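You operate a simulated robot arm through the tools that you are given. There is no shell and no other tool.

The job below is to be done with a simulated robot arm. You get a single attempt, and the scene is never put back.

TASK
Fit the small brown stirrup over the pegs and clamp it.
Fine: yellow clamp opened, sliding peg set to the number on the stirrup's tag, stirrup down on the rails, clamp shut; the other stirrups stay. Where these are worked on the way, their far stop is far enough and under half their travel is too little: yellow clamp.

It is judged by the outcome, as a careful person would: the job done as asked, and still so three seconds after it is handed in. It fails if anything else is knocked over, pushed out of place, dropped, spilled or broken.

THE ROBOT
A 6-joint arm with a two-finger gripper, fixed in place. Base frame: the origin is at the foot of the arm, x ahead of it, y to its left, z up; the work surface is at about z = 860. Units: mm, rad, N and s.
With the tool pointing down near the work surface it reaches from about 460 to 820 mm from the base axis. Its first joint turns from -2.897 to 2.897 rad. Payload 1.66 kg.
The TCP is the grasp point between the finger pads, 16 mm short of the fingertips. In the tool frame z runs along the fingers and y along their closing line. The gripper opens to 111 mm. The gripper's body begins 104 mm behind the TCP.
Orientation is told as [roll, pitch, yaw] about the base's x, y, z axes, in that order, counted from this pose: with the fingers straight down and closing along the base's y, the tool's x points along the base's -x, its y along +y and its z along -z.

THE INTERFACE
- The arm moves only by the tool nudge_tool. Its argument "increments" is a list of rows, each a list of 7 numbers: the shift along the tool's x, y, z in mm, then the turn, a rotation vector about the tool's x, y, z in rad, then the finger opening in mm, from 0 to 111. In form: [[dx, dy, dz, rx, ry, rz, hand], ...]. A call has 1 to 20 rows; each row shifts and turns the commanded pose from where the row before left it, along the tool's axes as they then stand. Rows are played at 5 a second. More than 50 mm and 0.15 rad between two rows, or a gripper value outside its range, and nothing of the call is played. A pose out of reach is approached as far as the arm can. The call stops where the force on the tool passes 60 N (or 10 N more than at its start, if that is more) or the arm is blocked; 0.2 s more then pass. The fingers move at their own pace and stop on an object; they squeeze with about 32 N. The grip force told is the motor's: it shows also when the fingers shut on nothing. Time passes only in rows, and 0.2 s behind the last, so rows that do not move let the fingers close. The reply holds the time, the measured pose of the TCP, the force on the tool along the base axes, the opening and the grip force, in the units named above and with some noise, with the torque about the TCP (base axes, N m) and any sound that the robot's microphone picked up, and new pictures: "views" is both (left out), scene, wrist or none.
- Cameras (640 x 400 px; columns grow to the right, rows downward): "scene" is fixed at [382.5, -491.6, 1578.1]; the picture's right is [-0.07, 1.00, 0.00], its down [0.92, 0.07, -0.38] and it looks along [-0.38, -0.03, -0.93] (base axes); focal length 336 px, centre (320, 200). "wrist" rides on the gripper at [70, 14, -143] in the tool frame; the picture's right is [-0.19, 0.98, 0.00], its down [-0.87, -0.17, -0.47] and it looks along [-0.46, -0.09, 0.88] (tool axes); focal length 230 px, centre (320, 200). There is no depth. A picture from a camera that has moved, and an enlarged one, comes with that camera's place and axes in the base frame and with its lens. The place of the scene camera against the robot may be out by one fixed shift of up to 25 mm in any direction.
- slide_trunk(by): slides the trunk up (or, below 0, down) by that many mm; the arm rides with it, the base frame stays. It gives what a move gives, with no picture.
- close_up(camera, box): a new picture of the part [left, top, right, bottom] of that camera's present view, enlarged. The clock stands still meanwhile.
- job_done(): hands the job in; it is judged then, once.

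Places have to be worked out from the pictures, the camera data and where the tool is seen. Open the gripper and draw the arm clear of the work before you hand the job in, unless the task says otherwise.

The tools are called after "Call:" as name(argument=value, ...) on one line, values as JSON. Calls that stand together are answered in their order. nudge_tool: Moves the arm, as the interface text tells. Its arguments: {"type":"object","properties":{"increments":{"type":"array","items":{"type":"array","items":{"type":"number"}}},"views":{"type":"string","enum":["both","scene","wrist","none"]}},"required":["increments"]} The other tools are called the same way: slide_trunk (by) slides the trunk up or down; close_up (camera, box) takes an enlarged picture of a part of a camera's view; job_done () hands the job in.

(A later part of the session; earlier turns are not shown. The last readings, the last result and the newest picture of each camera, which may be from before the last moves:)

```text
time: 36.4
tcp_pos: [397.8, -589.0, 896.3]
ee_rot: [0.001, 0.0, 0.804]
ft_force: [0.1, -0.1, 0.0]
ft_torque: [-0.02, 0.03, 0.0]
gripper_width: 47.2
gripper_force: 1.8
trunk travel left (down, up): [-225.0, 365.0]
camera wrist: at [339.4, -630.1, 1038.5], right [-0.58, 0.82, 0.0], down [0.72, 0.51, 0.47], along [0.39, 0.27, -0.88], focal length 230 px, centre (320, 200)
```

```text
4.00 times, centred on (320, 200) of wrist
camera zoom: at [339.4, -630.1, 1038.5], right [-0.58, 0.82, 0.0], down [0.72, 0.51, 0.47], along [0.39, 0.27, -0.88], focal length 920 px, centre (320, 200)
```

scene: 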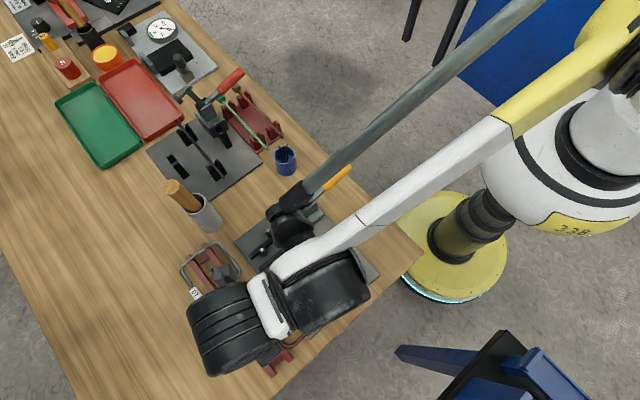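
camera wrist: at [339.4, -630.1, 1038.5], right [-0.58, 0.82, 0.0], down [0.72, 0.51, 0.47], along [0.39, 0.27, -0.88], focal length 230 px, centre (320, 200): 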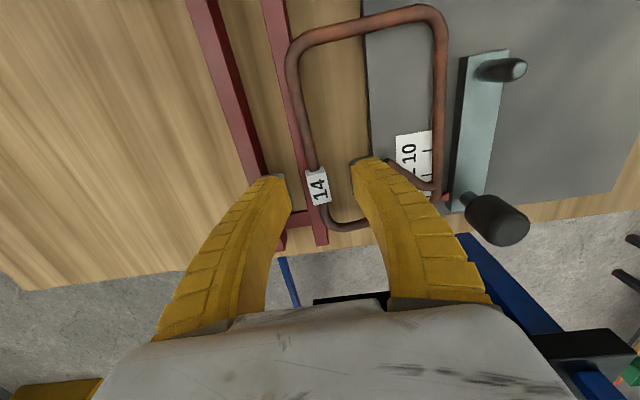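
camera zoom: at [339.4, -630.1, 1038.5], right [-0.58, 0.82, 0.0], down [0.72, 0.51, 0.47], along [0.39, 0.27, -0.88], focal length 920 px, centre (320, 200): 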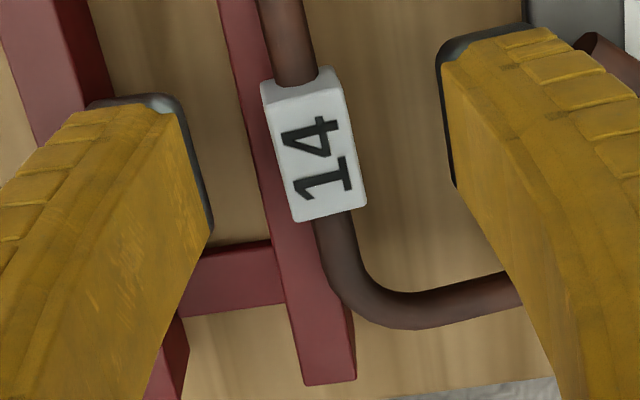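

Tag centred to within 1 mm; I go down 2 mm more and close on it.

Call:
nudge_tool(increments=[[0, -0.8, 2, 0, 0, 0, 45], [0, 0, 0, 0, 0, 0, 30], [0, 0, 0, 0, 0, 0, 15], [0, 0, 0, 0, 0, 0, 5], [0, 0, 0, 0, 0, 0, 5]], views="wrist")

Call:
close_up(camera="wrist", box=[230, 120, 410, 250])

```text
time: 37.6
tcp_pos: [398.1, -589.2, 894.1]
ee_rot: [0.0, -0.001, 0.807]
ft_force: [1.0, -0.4, 6.4]
ft_torque: [-0.07, -0.07, 0.06]
gripper_width: 10.5
gripper_force: 31.7
trunk travel left (down, up): [-225.0, 365.0]
camera wrist: at [340.1, -630.9, 1037.4], right [-0.58, 0.82, 0.0], down [0.72, 0.51, 0.47], along [0.39, 0.27, -0.88], focal length 230 px, centre (320, 200)
```

wrist: 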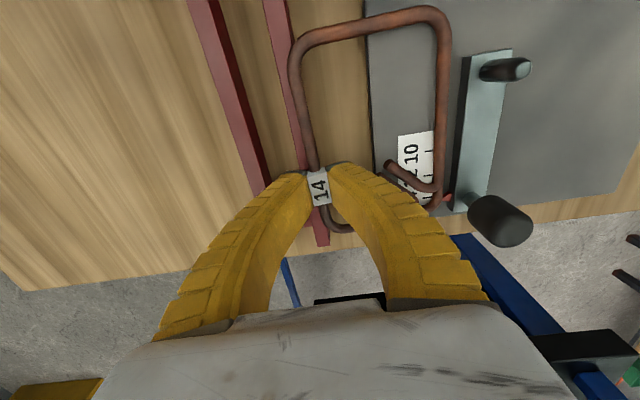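

```text
3.08 times, centred on (320, 185) of wrist
camera zoom: at [340.1, -630.9, 1037.4], right [-0.58, 0.82, 0.0], down [0.72, 0.51, 0.47], along [0.39, 0.27, -0.88], focal length 708 px, centre (320, 246)
```

zoom: 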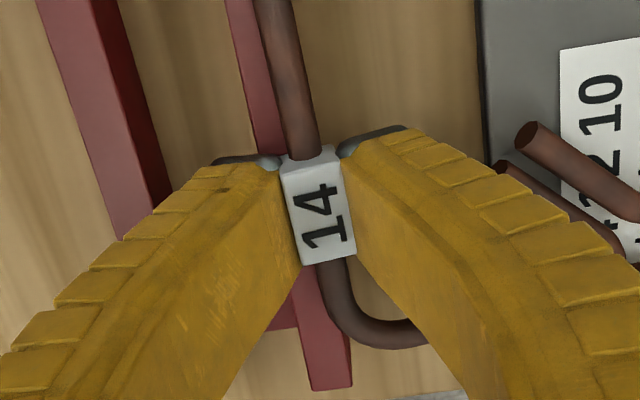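

Tag pinched (10.5 mm reading, as expected for 13-14 mm). I lift slowly and check.

Call:
nudge_tool(increments=[[0, 0, -2, 0, 0, 0, 5], [0, 0, -3, 0, 0, 0, 5], [0, 0, -4, 0, 0, 0, 5], [0, 0, -5, 0, 0, 0, 5], [0, 0, 0, 0, 0, 0, 5]], views="both")

Call:
close_up(camera="wrist", box=[230, 120, 410, 250])

Call:
close_up(camera="wrist", box=[270, 0, 490, 160])

```text
time: 38.8
tcp_pos: [396.5, -591.1, 908.9]
ee_rot: [-0.001, -0.001, 0.806]
ft_force: [0.2, -0.2, -1.6]
ft_torque: [0.02, -0.06, 0.02]
gripper_width: 7.6
gripper_force: 32.1
trunk travel left (down, up): [-225.0, 365.0]
camera wrist: at [339.5, -632.9, 1050.0], right [-0.58, 0.82, 0.0], down [0.72, 0.51, 0.47], along [0.39, 0.27, -0.88], focal length 230 px, centre (320, 200)
```

scene: 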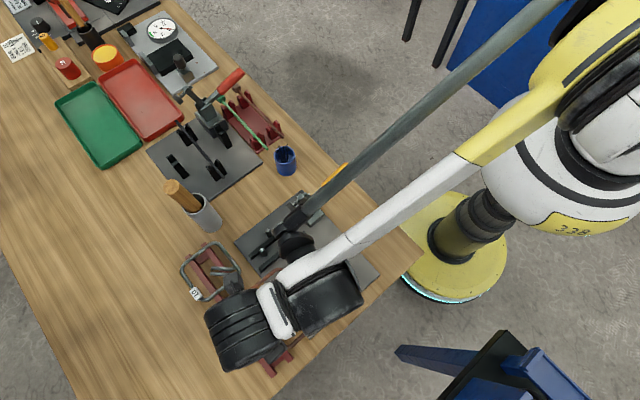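
wrist: 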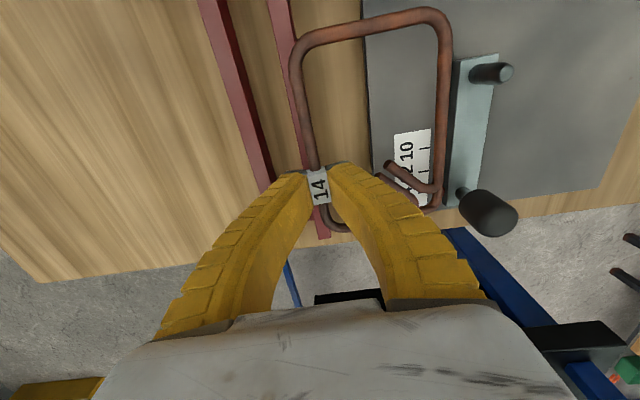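

```text
3.08 times, centred on (320, 185) of wrist
camera zoom: at [339.5, -632.9, 1050.0], right [-0.58, 0.82, 0.0], down [0.72, 0.51, 0.47], along [0.39, 0.27, -0.88], focal length 708 px, centre (320, 246)
```

zoom: 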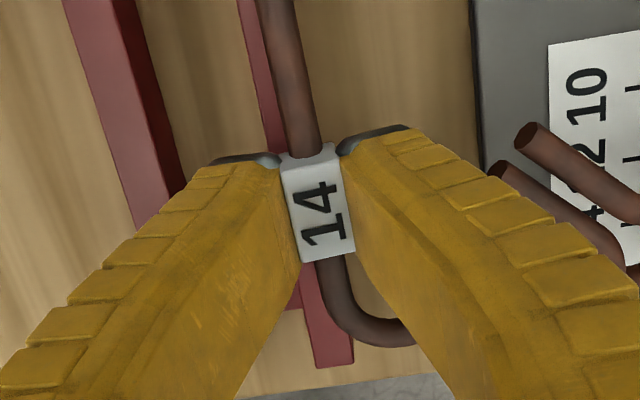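

```text
2.50 times, centred on (380, 80) of wrist
camera zoom: at [339.5, -632.9, 1050.0], right [-0.58, 0.82, 0.0], down [0.72, 0.51, 0.47], along [0.39, 0.27, -0.88], focal length 575 px, centre (170, 500)
```

zoom: 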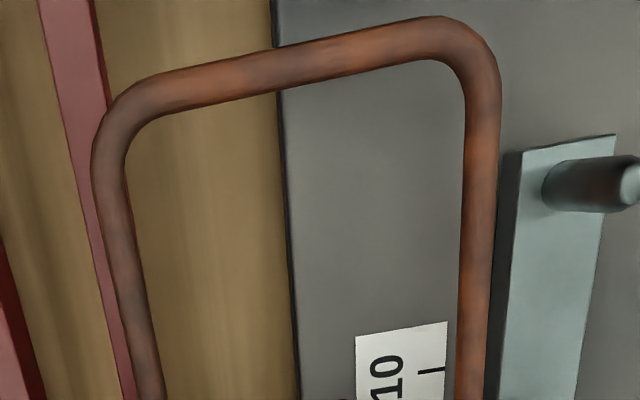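

The stirrup is lifted, held by its tag with about 10° sag on the far side. I raise to TCP ≈ 953 (wires above the pegs, below the raised clamp pad) and move it along −e1 first, then look.

Call:
nudge_tool(increments=[[0, 0, -10, 0, 0, 0, 5], [0, 0, -12, 0, 0, 0, 5], [0, 0, -12, 0, 0, 0, 5], [0, 0, -10, 0, 0, 0.015, 5], [0, 0, 0, 0, 0, 0.015, 5], [10, 0, 0, 0, 0, 0, 5], [15, 0, 0, 0, 0, 0, 5], [15, 0, 0, 0, 0, 0, 5], [15, 0, 0, 0, 0, 0, 5], [15, 0, 0, 0, 0, 0, 5], [12, 0, 0, 0, 0, 0, 5], [8, 0, 0, 0, 0, 0, 5], [0, 0, 0, 0, 0, 0, 5]], views="both")

Call:
close_up(camera="wrist", box=[230, 0, 560, 220])

Call:
close_up(camera="scene", box=[190, 180, 390, 340])

```text
time: 41.6
tcp_pos: [334.0, -655.6, 952.9]
ee_rot: [0.0, 0.0, 0.777]
ft_force: [0.0, 0.1, -3.2]
ft_torque: [0.0, -0.12, -0.01]
gripper_width: 7.9
gripper_force: 32.2
trunk travel left (down, up): [-225.0, 365.0]
camera wrist: at [275.2, -694.8, 1094.4], right [-0.55, 0.83, 0.0], down [0.74, 0.49, 0.47], along [0.39, 0.26, -0.88], focal length 230 px, centre (320, 200)
```

scene: 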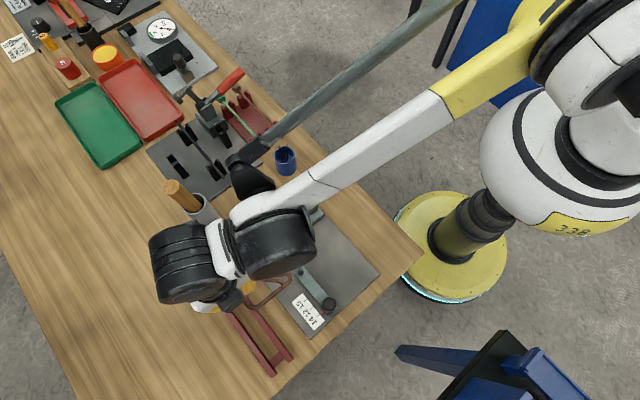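
wrist: 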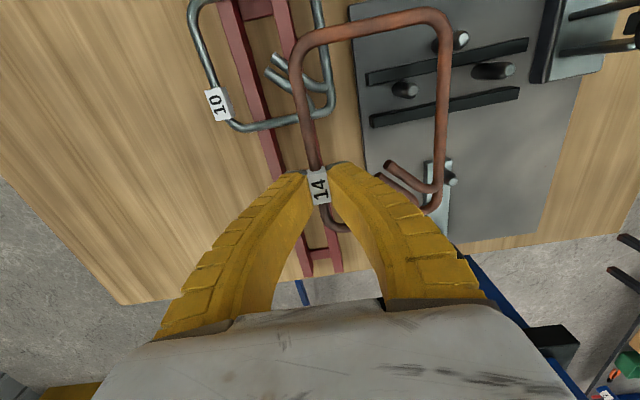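

```text
1.82 times, centred on (395, 110) of wrist
camera zoom: at [275.2, -694.8, 1094.4], right [-0.55, 0.83, 0.0], down [0.74, 0.49, 0.47], along [0.39, 0.26, -0.88], focal length 418 px, centre (184, 364)
```

zoom: 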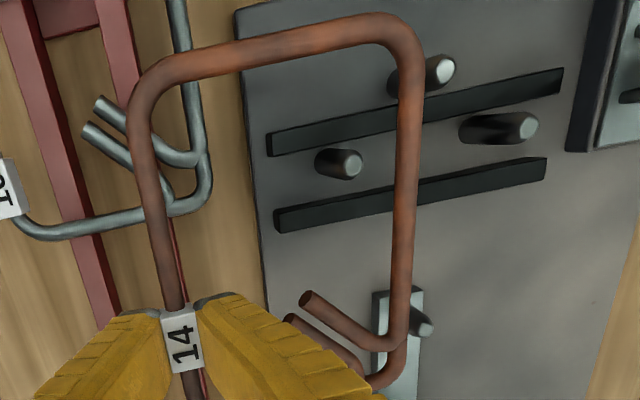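

```text
2.50 times, centred on (290, 260) of scene
camera zoom: at [382.5, -491.6, 1578.1], right [-0.07, 1.0, 0.0], down [0.92, 0.07, -0.38], along [-0.38, -0.03, -0.93], focal length 841 px, centre (395, 50)
```

zoom: 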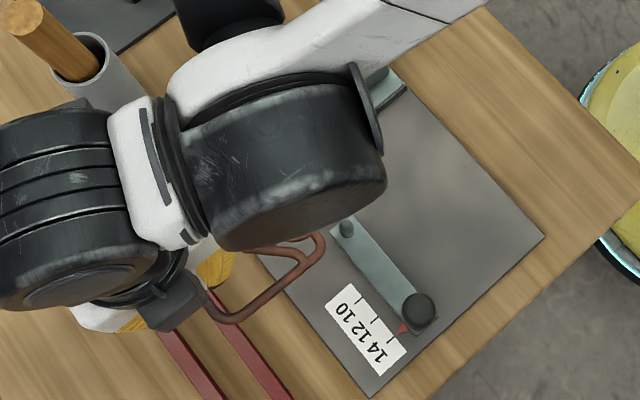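

The stirrup travels well and the pegs are all visible in the same view. I zoom in for accurate relative positions of stirrup and pegs.

Call:
close_up(camera="wrist", box=[280, 0, 460, 115])

Call:
close_up(camera="wrist", box=[290, 90, 470, 220])

Call:
close_up(camera="wrist", box=[360, 0, 560, 125])

```text
3.48 times, centred on (370, 58) of wrist
camera zoom: at [275.2, -694.8, 1094.4], right [-0.55, 0.83, 0.0], down [0.74, 0.49, 0.47], along [0.39, 0.26, -0.88], focal length 800 px, centre (146, 696)
```

zoom: 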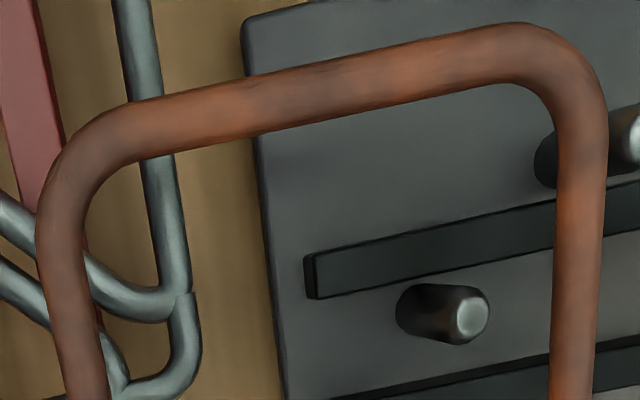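

```text
3.08 times, centred on (380, 155) of wrist
camera zoom: at [275.2, -694.8, 1094.4], right [-0.55, 0.83, 0.0], down [0.74, 0.49, 0.47], along [0.39, 0.26, -0.88], focal length 708 px, centre (135, 338)
```

zoom: 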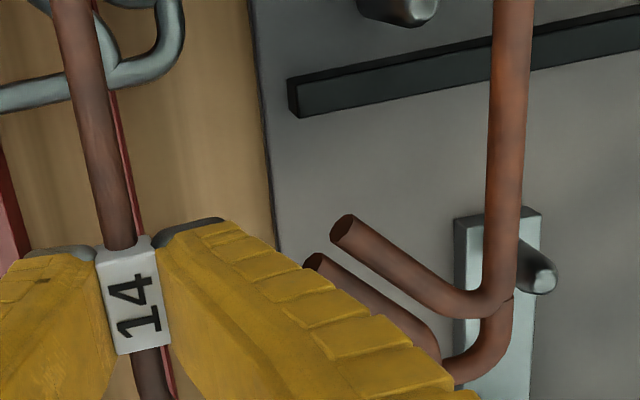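

```text
3.20 times, centred on (460, 62) of wrist
camera zoom: at [275.2, -694.8, 1094.4], right [-0.55, 0.83, 0.0], down [0.74, 0.49, 0.47], along [0.39, 0.26, -0.88], focal length 736 px, centre (-128, 640)
```

zoom: 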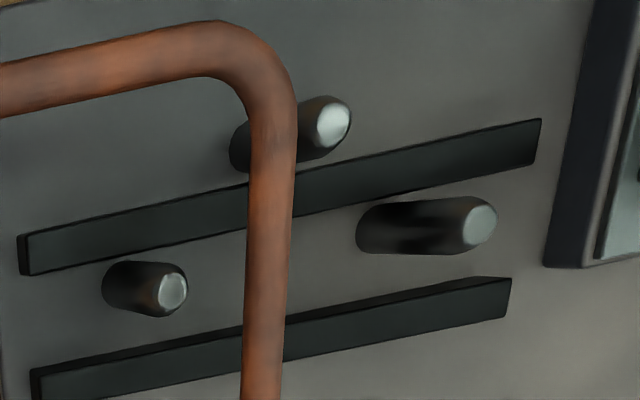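

Stirrup is parallel to the tool and the pegs; relative to the TCP the stirrup centre must move about +69 mm in tool y and −2 mm in tool x. I move there at this height and re-check.

Call:
nudge_tool(increments=[[-2, 7, 0, 0, 0, 0, 5], [0, 12, 0, 0, 0, 0, 5], [0, 12, 0, 0, 0, 0, 5], [0, 12, 0, 0, 0, 0, 5], [0, 12, 0, 0, 0, 0, 5], [0, 9, 0, 0, 0, 0, 5], [0, 5.3, 0, 0, 0, 0, 5], [0, 0, 0, 0, 0, 0, 5]], views="both")

Call:
close_up(camera="wrist", box=[280, 0, 480, 125])

Call:
close_up(camera="wrist", box=[290, 90, 470, 220])

Call:
close_up(camera="scene", box=[210, 170, 370, 310])

```text
time: 43.4
tcp_pos: [287.3, -602.7, 952.0]
ee_rot: [0.0, 0.0, 0.776]
ft_force: [-0.9, 0.7, -2.4]
ft_torque: [-0.03, -0.13, -0.02]
gripper_width: 7.8
gripper_force: 31.5
trunk travel left (down, up): [-225.0, 365.0]
camera wrist: at [227.9, -643.0, 1094.3], right [-0.55, 0.83, 0.0], down [0.74, 0.49, 0.47], along [0.39, 0.26, -0.88], focal length 230 px, centre (320, 200)
```

scene: 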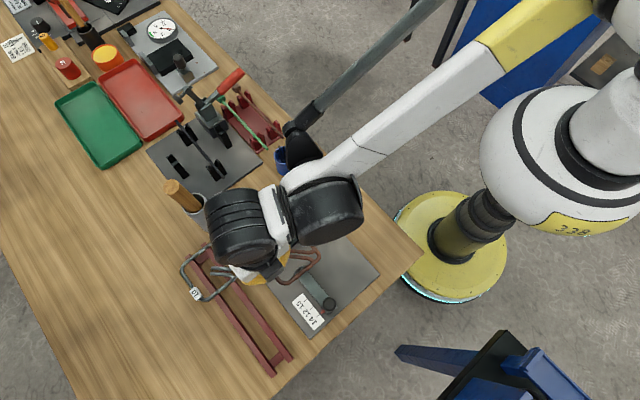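
wrist: 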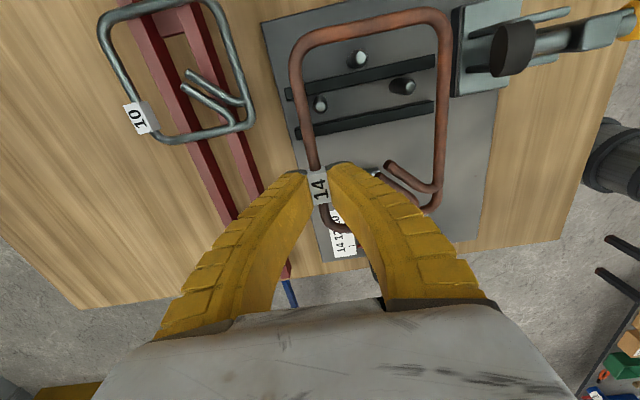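

```text
3.20 times, centred on (380, 62) of wrist
camera zoom: at [227.9, -643.0, 1094.3], right [-0.55, 0.83, 0.0], down [0.74, 0.49, 0.47], along [0.39, 0.26, -0.88], focal length 736 px, centre (128, 640)
```

zoom: 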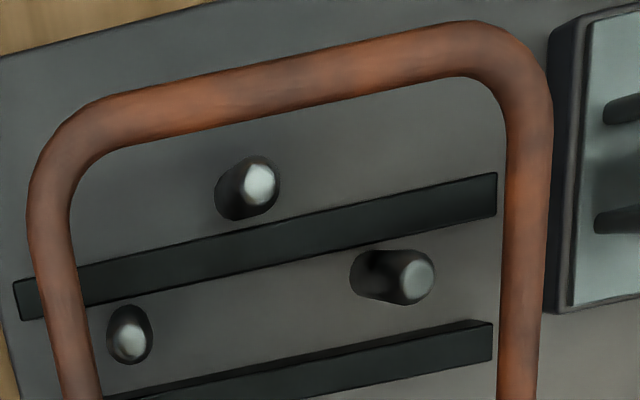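

```text
3.08 times, centred on (380, 155) of wrist
camera zoom: at [227.9, -643.0, 1094.3], right [-0.55, 0.83, 0.0], down [0.74, 0.49, 0.47], along [0.39, 0.26, -0.88], focal length 708 px, centre (135, 338)
```

zoom: 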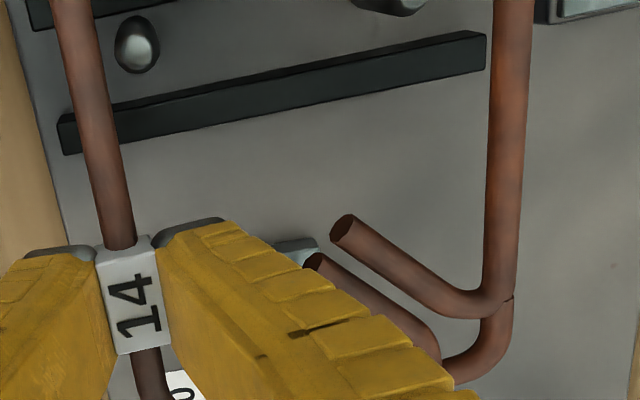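

```text
2.86 times, centred on (290, 240) of scene
camera zoom: at [382.5, -491.6, 1578.1], right [-0.07, 1.0, 0.0], down [0.92, 0.07, -0.38], along [-0.38, -0.03, -0.93], focal length 961 px, centre (406, 86)
```

zoom: 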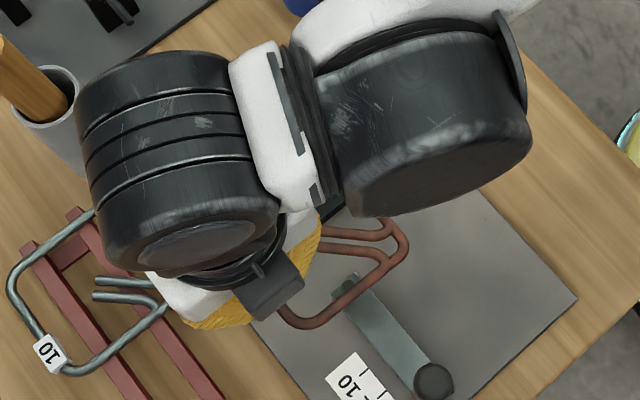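

The stirrup loop is around all pegs in this view. Small corrections (−1.5, −1.5 mm and −0.01 rad), then I descend to just above the peg tips and check again.

Call:
nudge_tool(increments=[[-1.5, -1.5, 0, 0, 0, -0.01, 5], [0, 0, 5, 0, 0, 0, 5], [0, 0, 5, 0, 0, 0, 5], [0, 0, 4, 0, 0, 0, 5], [0, 0, 0, 0, 0, 0, 5]], views="both")

Call:
close_up(camera="wrist", box=[280, 0, 480, 125])

Call:
close_up(camera="scene", box=[260, 220, 340, 290])

Call:
close_up(camera="wrist", box=[330, 120, 460, 250])

```text
time: 44.6
tcp_pos: [289.1, -605.1, 939.3]
ee_rot: [0.001, -0.001, 0.786]
ft_force: [0.3, -0.3, -1.4]
ft_torque: [-0.02, -0.1, 0.0]
gripper_width: 7.4
gripper_force: 32.1
trunk travel left (down, up): [-225.0, 365.0]
camera wrist: at [230.7, -645.0, 1080.8], right [-0.56, 0.83, 0.0], down [0.73, 0.49, 0.47], along [0.39, 0.26, -0.88], focal length 230 px, centre (320, 200)
```

scene: 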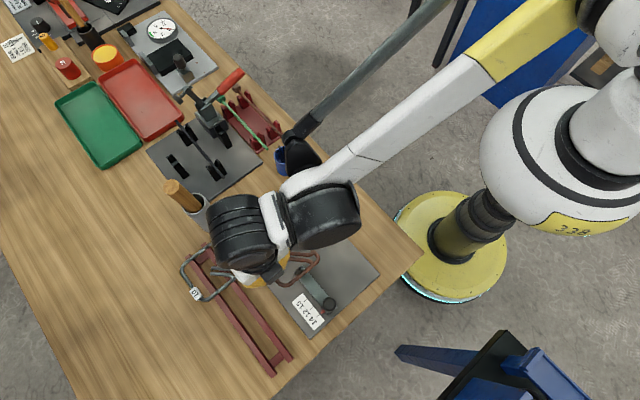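
wrist: 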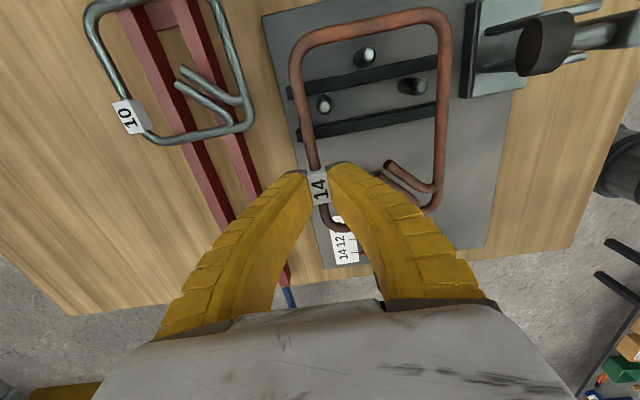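

```text
3.20 times, centred on (380, 62) of wrist
camera zoom: at [230.7, -645.0, 1080.8], right [-0.56, 0.83, 0.0], down [0.73, 0.49, 0.47], along [0.39, 0.26, -0.88], focal length 736 px, centre (128, 640)
```

zoom: 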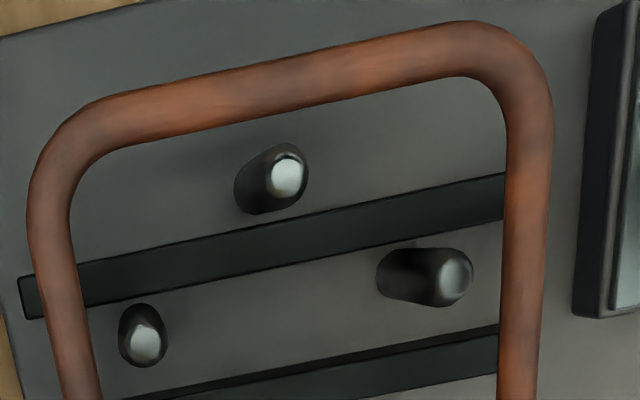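

```text
5.71 times, centred on (300, 255) of scene
camera zoom: at [382.5, -491.6, 1578.1], right [-0.07, 1.0, 0.0], down [0.92, 0.07, -0.38], along [-0.38, -0.03, -0.93], focal length 1922 px, centre (434, -114)
```

zoom: 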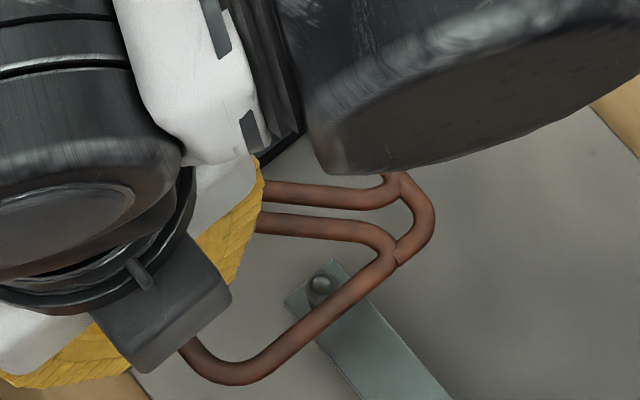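

```text
3.08 times, centred on (395, 185) of wrist
camera zoom: at [230.7, -645.0, 1080.8], right [-0.56, 0.83, 0.0], down [0.73, 0.49, 0.47], along [0.39, 0.26, -0.88], focal length 708 px, centre (89, 246)
```

zoom: 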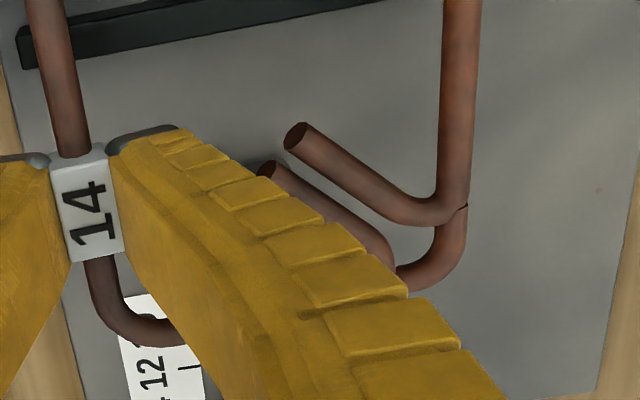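

Everything remains inside the loop with a few mm clearance: slide peg just inside the far side, B inside the near side. I nudge +1 mm in y and lower past the peg tips, watching the force.

Call:
nudge_tool(increments=[[-0.5, 1, 4, 0, 0, 0, 5], [0, 0, 4, 0, 0, 0, 5], [0, 0, 4, 0, 0, 0, 5], [0, 0, 4, 0, 0, 0, 5], [0, 0, 0, 0, 0, 0, 5]], views="both")

Call:
close_up(camera="wrist", box=[280, 0, 480, 125])

Call:
close_up(camera="scene", box=[260, 220, 340, 290])

```text
time: 45.8
tcp_pos: [288.9, -600.1, 922.4]
ee_rot: [0.0, -0.001, 0.785]
ft_force: [0.2, 0.1, -2.2]
ft_torque: [-0.04, -0.11, -0.01]
gripper_width: 7.6
gripper_force: 31.7
trunk travel left (down, up): [-225.0, 365.0]
camera wrist: at [230.5, -641.6, 1063.6], right [-0.56, 0.83, 0.0], down [0.73, 0.49, 0.47], along [0.39, 0.26, -0.88], focal length 230 px, centre (320, 200)
```

scene: 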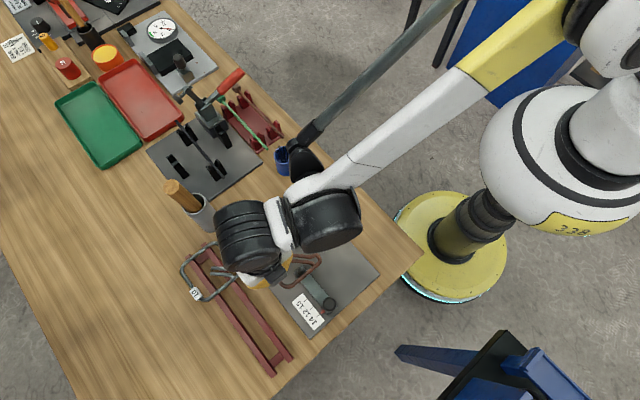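
wrist: 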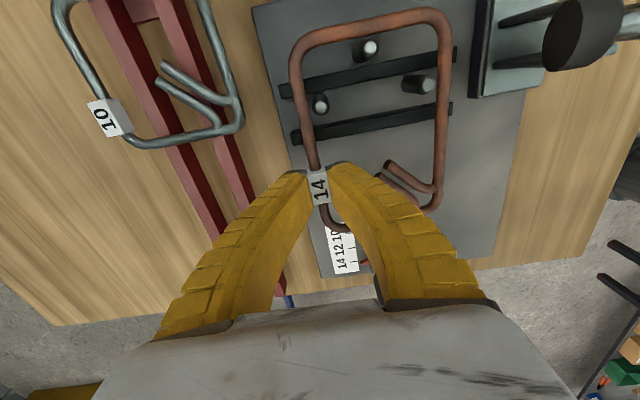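

```text
3.20 times, centred on (380, 62) of wrist
camera zoom: at [230.5, -641.6, 1063.6], right [-0.56, 0.83, 0.0], down [0.73, 0.49, 0.47], along [0.39, 0.26, -0.88], focal length 736 px, centre (128, 640)
```

zoom: 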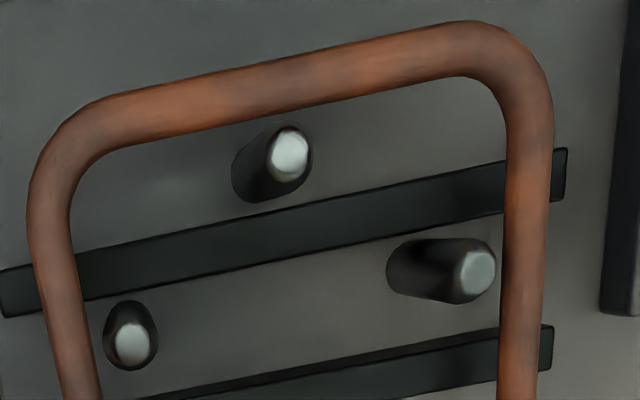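

```text
5.71 times, centred on (300, 255) of scene
camera zoom: at [382.5, -491.6, 1578.1], right [-0.07, 1.0, 0.0], down [0.92, 0.07, -0.38], along [-0.38, -0.03, -0.93], focal length 1922 px, centre (434, -114)
```

zoom: 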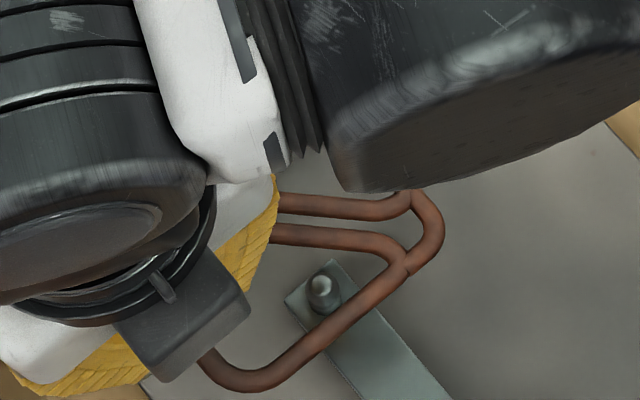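

Still inside on all sides (gaps roughly 2–6 mm). I centre by (+1.3, −0.7) and lower further in small steps until the low side touches the rails.

Call:
nudge_tool(increments=[[1.3, -0.7, 2, 0, 0, 0, 5], [0, 0, 3, 0, 0, 0, 5], [0, 0, 3, 0, 0, 0, 5], [0, 0, 2, 0, 0, 0, 5], [0, 0, 0, 0, 0, 0, 5]], views="both")

Call:
close_up(camera="wrist", box=[280, 0, 480, 125])

Call:
close_up(camera="scene", box=[260, 220, 340, 290])

```text
time: 47.0
tcp_pos: [289.4, -604.3, 911.1]
ee_rot: [0.001, 0.0, 0.785]
ft_force: [0.3, -0.1, -2.7]
ft_torque: [-0.07, -0.12, 0.0]
gripper_width: 7.6
gripper_force: 32.0
trunk travel left (down, up): [-225.0, 365.0]
camera wrist: at [230.3, -644.0, 1053.3], right [-0.56, 0.83, 0.0], down [0.73, 0.49, 0.47], along [0.39, 0.26, -0.88], focal length 230 px, centre (320, 200)
```

scene: 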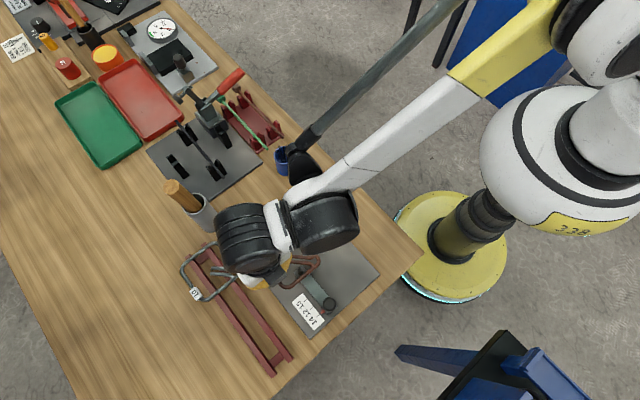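
wrist: 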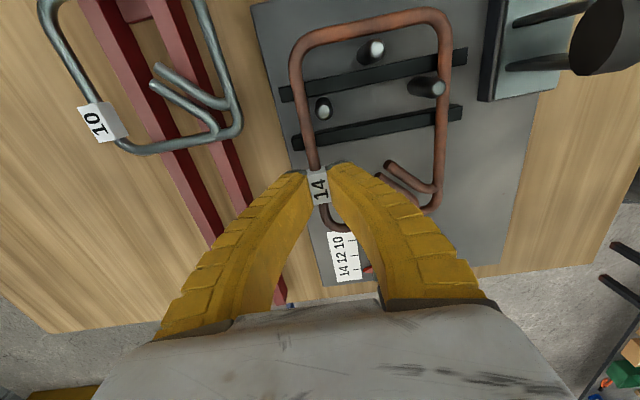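

```text
3.20 times, centred on (380, 62) of wrist
camera zoom: at [230.3, -644.0, 1053.3], right [-0.56, 0.83, 0.0], down [0.73, 0.49, 0.47], along [0.39, 0.26, -0.88], focal length 736 px, centre (128, 640)
```

zoom: 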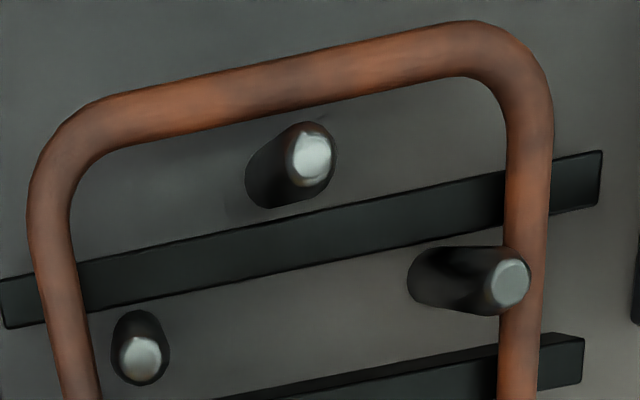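

```text
5.71 times, centred on (300, 255) of scene
camera zoom: at [382.5, -491.6, 1578.1], right [-0.07, 1.0, 0.0], down [0.92, 0.07, -0.38], along [-0.38, -0.03, -0.93], focal length 1922 px, centre (434, -114)
```

zoom: 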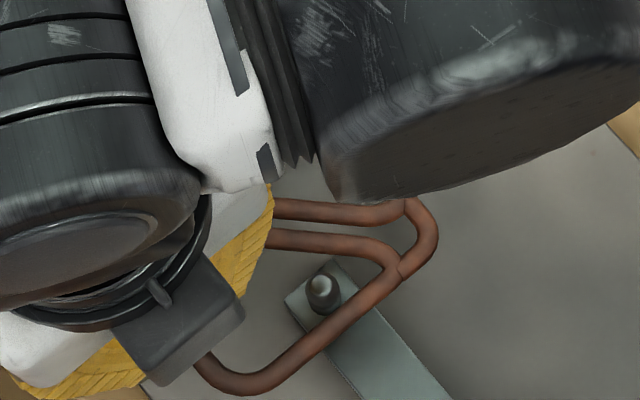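

Peg gaps look fine in the wrist view; I zoom in on the slide peg and the far side from the scene camera.

Call:
close_up(camera="scene", box=[288, 258, 312, 280])

Call:
close_up(camera="wrist", box=[330, 130, 440, 240])

```text
16.00 times, centred on (300, 269) of scene
camera zoom: at [382.5, -491.6, 1578.1], right [-0.07, 1.0, 0.0], down [0.92, 0.07, -0.38], along [-0.38, -0.03, -0.93], focal length 5380 px, centre (640, -904)
```

zoom: 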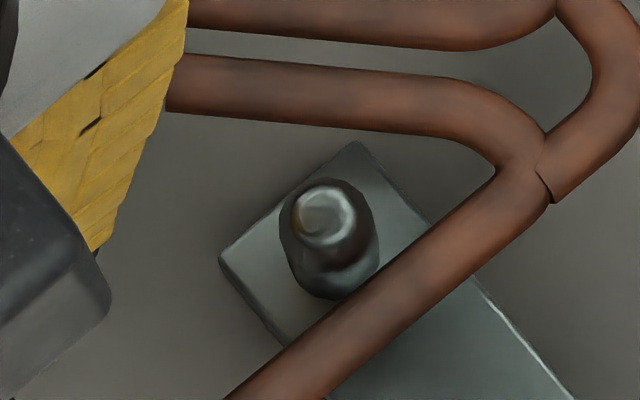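

```text
3.64 times, centred on (385, 185) of wrist
camera zoom: at [230.3, -644.0, 1053.3], right [-0.56, 0.83, 0.0], down [0.73, 0.49, 0.47], along [0.39, 0.26, -0.88], focal length 837 px, centre (84, 254)
```

zoom: 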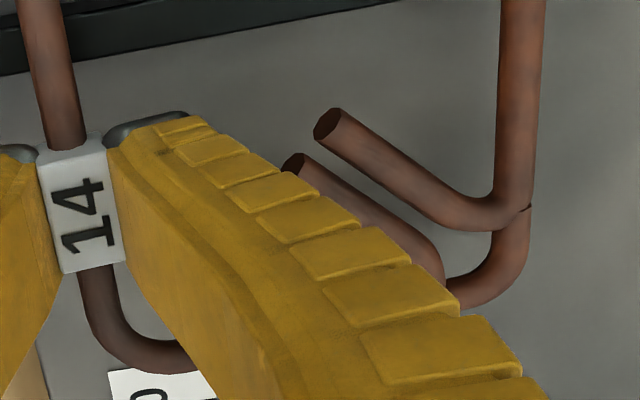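

Slide-peg gap ≈ 2 mm, B gap ≈ 3 mm: good. I keep lowering until the low side rests on the rails.

Call:
nudge_tool(increments=[[-0.5, 0.4, 2, 0, 0, 0, 5], [0, 0, 2, 0, 0, 0, 5], [0, 0, 2, 0, 0, 0, 5], [0, 0, 2, 0, 0, 0, 5], [0, 0, 0, 0, 0, 0, 5]], views="both")

Call:
close_up(camera="wrist", box=[280, 0, 480, 125])

Call:
close_up(camera="scene", box=[270, 245, 320, 285])

```text
time: 48.2
tcp_pos: [286.6, -602.7, 902.7]
ee_rot: [0.001, 0.001, 0.784]
ft_force: [-0.2, -0.4, -2.0]
ft_torque: [0.0, -0.03, 0.03]
gripper_width: 7.1
gripper_force: 31.8
trunk travel left (down, up): [-225.0, 365.0]
camera wrist: at [229.2, -643.3, 1045.3], right [-0.56, 0.83, 0.0], down [0.73, 0.49, 0.47], along [0.39, 0.26, -0.88], focal length 230 px, centre (320, 200)
```

scene: 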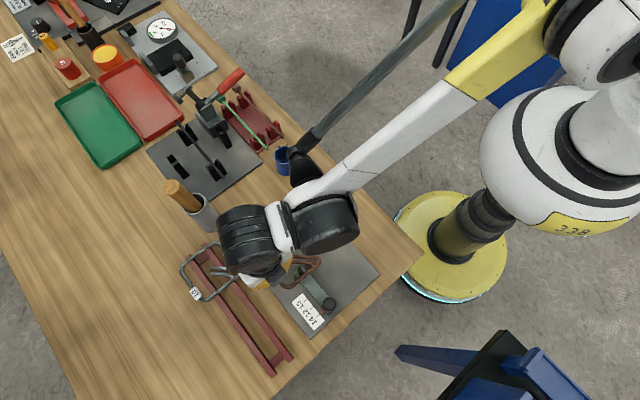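
wrist: 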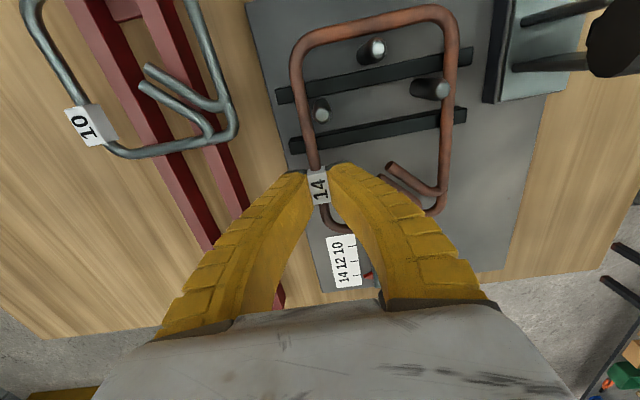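

```text
3.20 times, centred on (380, 62) of wrist
camera zoom: at [229.2, -643.3, 1045.3], right [-0.56, 0.83, 0.0], down [0.73, 0.49, 0.47], along [0.39, 0.26, -0.88], focal length 736 px, centre (128, 640)
```

zoom: 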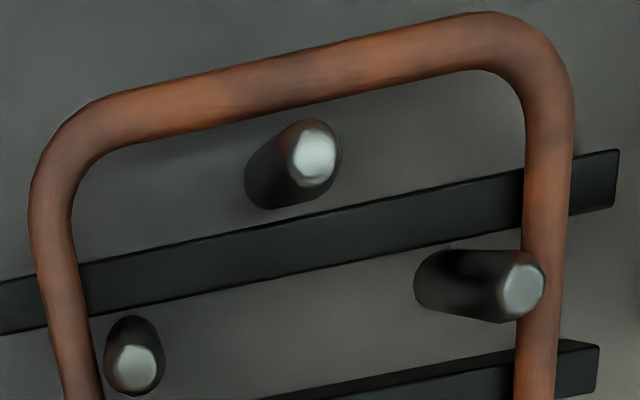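

```text
10.00 times, centred on (295, 265) of scene
camera zoom: at [382.5, -491.6, 1578.1], right [-0.07, 1.0, 0.0], down [0.92, 0.07, -0.38], along [-0.38, -0.03, -0.93], focal length 3363 px, centre (570, -450)
```

zoom: 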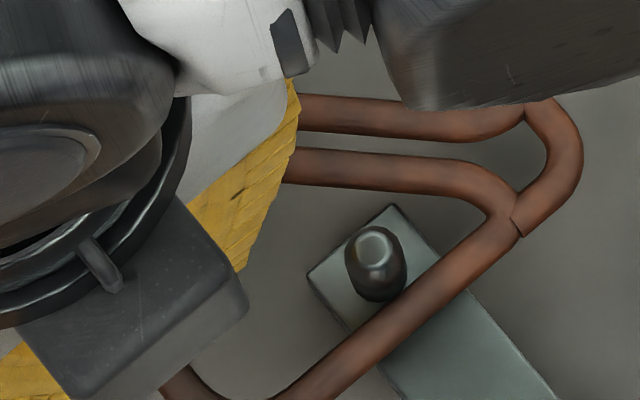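

The stirrup has levelled out as its far side landed on the rails. I lower 1 mm at a time to seat the tag side too.

Call:
nudge_tool(increments=[[0, 0, 1, 0, 0, 0, 5], [0, 0, 1, 0, 0, 0, 5], [0, 0, 0, 0, 0, 0, 5]], views="wrist")

Call:
close_up(camera="wrist", box=[280, 0, 480, 125])

Call:
close_up(camera="wrist", box=[270, 100, 470, 240])

```text
time: 49.0
tcp_pos: [288.4, -602.2, 901.9]
ee_rot: [0.0, -0.001, 0.786]
ft_force: [-1.0, -0.3, -1.2]
ft_torque: [0.01, -0.01, 0.02]
gripper_width: 7.2
gripper_force: 32.3
trunk travel left (down, up): [-225.0, 365.0]
camera wrist: at [229.6, -643.3, 1043.8], right [-0.56, 0.83, 0.0], down [0.73, 0.49, 0.47], along [0.39, 0.26, -0.88], focal length 230 px, centre (320, 200)
```

wrist: 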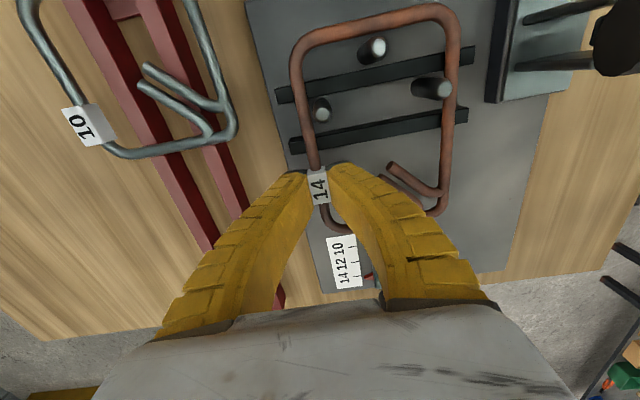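

```text
3.20 times, centred on (380, 62) of wrist
camera zoom: at [229.6, -643.3, 1043.8], right [-0.56, 0.83, 0.0], down [0.73, 0.49, 0.47], along [0.39, 0.26, -0.88], focal length 736 px, centre (128, 640)
```

zoom: 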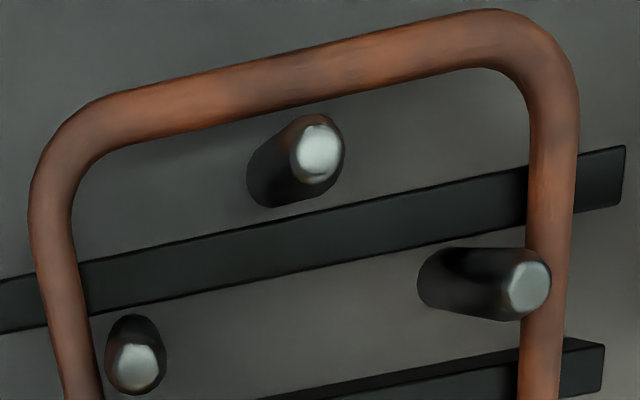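

```text
2.86 times, centred on (370, 170) of wrist
camera zoom: at [229.6, -643.3, 1043.8], right [-0.56, 0.83, 0.0], down [0.73, 0.49, 0.47], along [0.39, 0.26, -0.88], focal length 657 px, centre (177, 286)
```

zoom: 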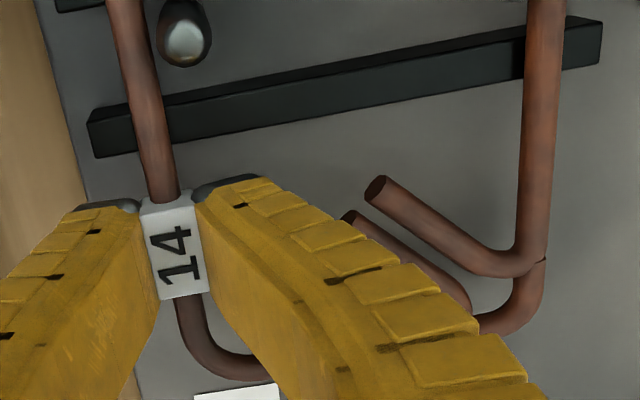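

Still partly hanging from the fingers (−1.2 N). I continue to lower gently.

Call:
nudge_tool(increments=[[0, 0, 1, 0, 0, 0, 5], [0, 0, 1, 0, 0, 0, 5], [0, 0, 1, 0, 0, 0, 5], [0, 0, 0, 0, 0, 0, 5]], views="wrist")

Call:
close_up(camera="wrist", box=[280, 0, 480, 125])

```text
time: 50.0
tcp_pos: [288.4, -602.5, 899.7]
ee_rot: [0.0, -0.001, 0.785]
ft_force: [-0.4, -0.1, -0.9]
ft_torque: [0.01, -0.04, 0.02]
gripper_width: 6.9
gripper_force: 31.9
trunk travel left (down, up): [-225.0, 365.0]
camera wrist: at [229.4, -643.3, 1040.9], right [-0.56, 0.83, 0.0], down [0.73, 0.49, 0.47], along [0.39, 0.26, -0.88], focal length 230 px, centre (320, 200)
```

wrist: 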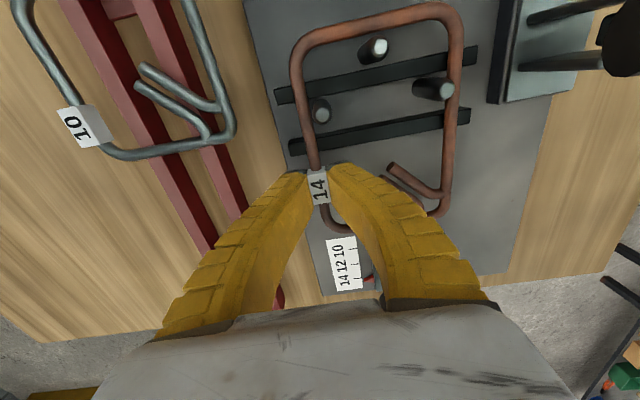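

```text
3.20 times, centred on (380, 62) of wrist
camera zoom: at [229.4, -643.3, 1040.9], right [-0.56, 0.83, 0.0], down [0.73, 0.49, 0.47], along [0.39, 0.26, -0.88], focal length 736 px, centre (128, 640)
```

zoom: 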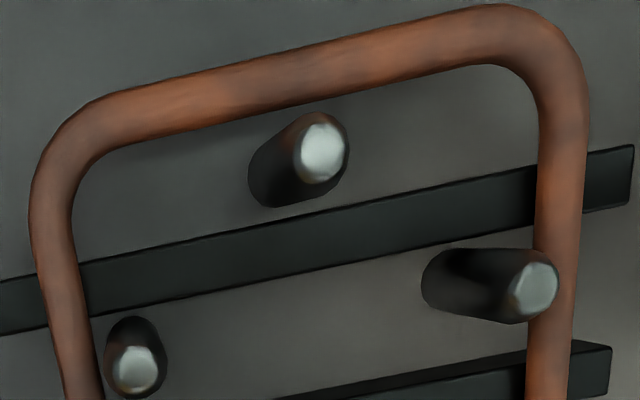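

Call:
nudge_tool(increments=[[0, 0, 1, 0, 0, 0, 5], [0, 0, 1, 0, 0, 0, 5], [0, 0, 1, 0, 0, 0, 5], [0, 0, 0, 0, 0, 0, 5]], views="both")

Call:
close_up(camera="wrist", box=[280, 0, 480, 125])

Call:
close_up(camera="wrist", box=[270, 70, 370, 220])

```text
time: 51.0
tcp_pos: [289.3, -602.9, 896.1]
ee_rot: [0.0, -0.002, 0.785]
ft_force: [1.5, 0.7, 7.6]
ft_torque: [-0.15, 0.14, 0.05]
gripper_width: 10.6
gripper_force: 32.0
trunk travel left (down, up): [-225.0, 365.0]
camera wrist: at [229.6, -643.2, 1039.1], right [-0.56, 0.83, 0.0], down [0.73, 0.49, 0.47], along [0.39, 0.26, -0.88], focal length 230 px, centre (320, 200)
```

scene: 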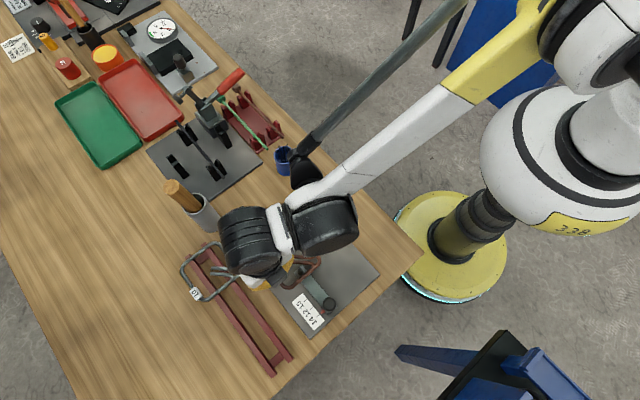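
wrist: 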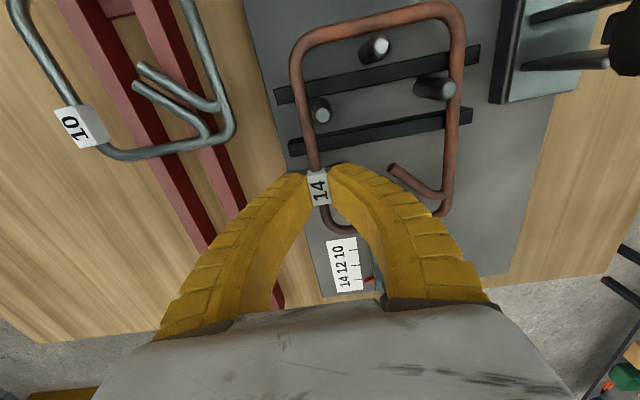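

```text
3.20 times, centred on (380, 62) of wrist
camera zoom: at [229.6, -643.2, 1039.1], right [-0.56, 0.83, 0.0], down [0.73, 0.49, 0.47], along [0.39, 0.26, -0.88], focal length 736 px, centre (128, 640)
```

zoom: 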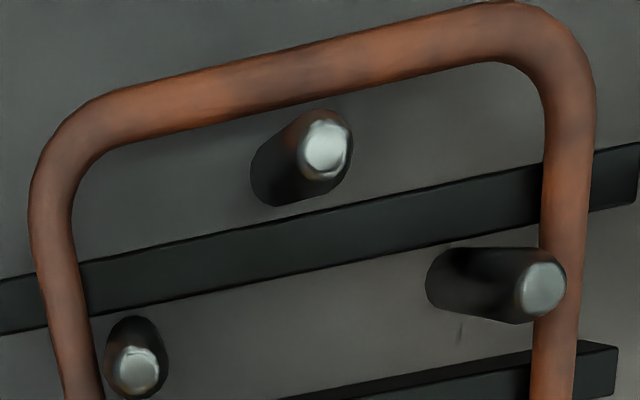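

```text
2.67 times, centred on (320, 145) of wrist
camera zoom: at [229.6, -643.2, 1039.1], right [-0.56, 0.83, 0.0], down [0.73, 0.49, 0.47], along [0.39, 0.26, -0.88], focal length 614 px, centre (320, 347)
```

zoom: 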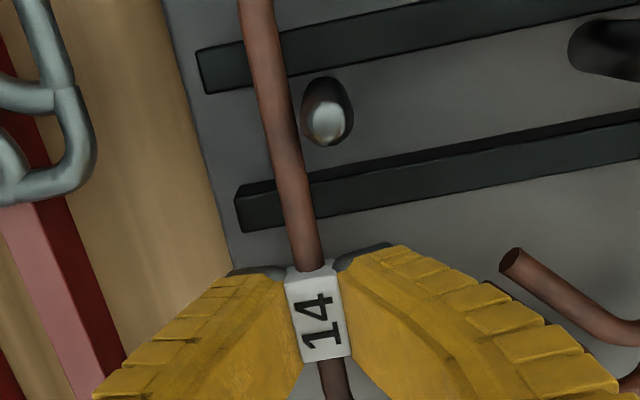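

Now +7.6 N: the stirrup is seated flat on the rails. I open the fingers and rise straight up.

Call:
nudge_tool(increments=[[0, 0, -0.5, 0, 0, 0, 12], [0, 0, 0, 0, 0, 0, 25], [0, 0, 0, 0, 0, 0, 40], [0, 0, -15, 0, 0, 0, 40], [0, 0, -25, 0, 0, 0, 40], [0, 0, -40, 0, 0, 0, 40], [0, 0, -40, 0, 0, 0, 40], [0, 0, 0, 0, 0, 0, 40]], views="both")

Call:
close_up(camera="wrist", box=[250, 30, 470, 190])

```text
time: 52.8
tcp_pos: [286.1, -605.6, 1015.8]
ee_rot: [-0.001, -0.001, 0.787]
ft_force: [-0.5, -0.5, 0.2]
ft_torque: [-0.03, 0.02, 0.01]
gripper_width: 42.6
gripper_force: 1.5
trunk travel left (down, up): [-225.0, 365.0]
camera wrist: at [227.7, -645.6, 1158.3], right [-0.56, 0.83, 0.0], down [0.73, 0.49, 0.47], along [0.39, 0.26, -0.88], focal length 230 px, centre (320, 200)
```

scene: 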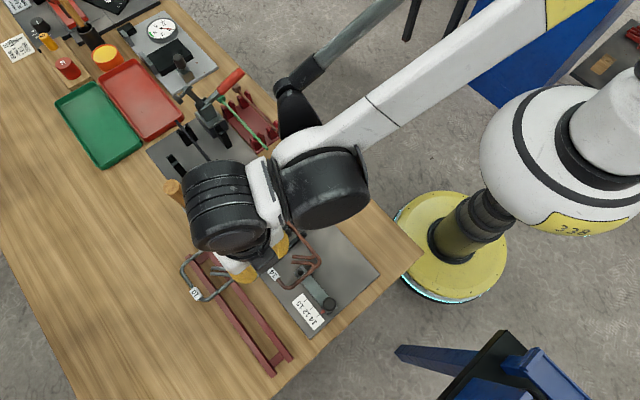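
wrist: 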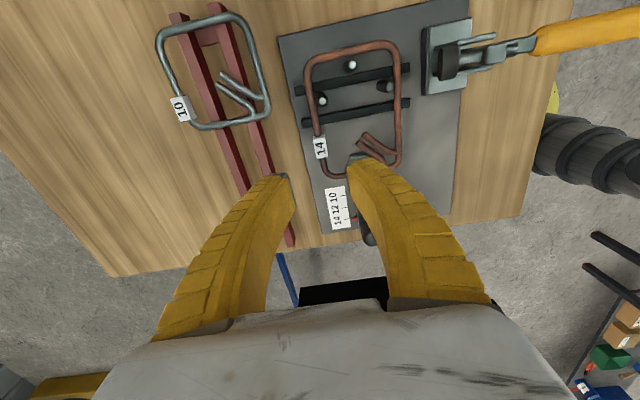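

```text
2.50 times, centred on (360, 110) of wrist
camera zoom: at [227.7, -645.6, 1158.3], right [-0.56, 0.83, 0.0], down [0.73, 0.49, 0.47], along [0.39, 0.26, -0.88], focal length 575 px, centre (220, 425)
```

zoom: 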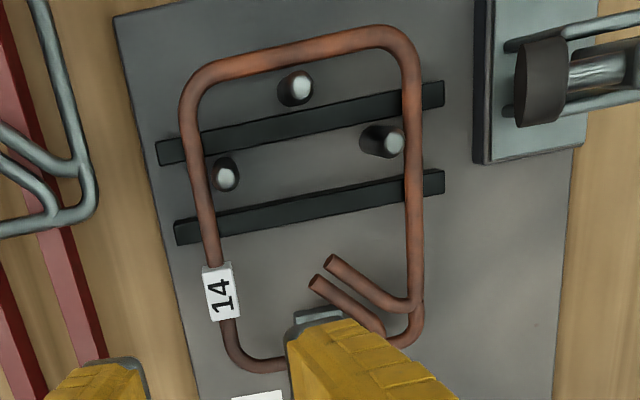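

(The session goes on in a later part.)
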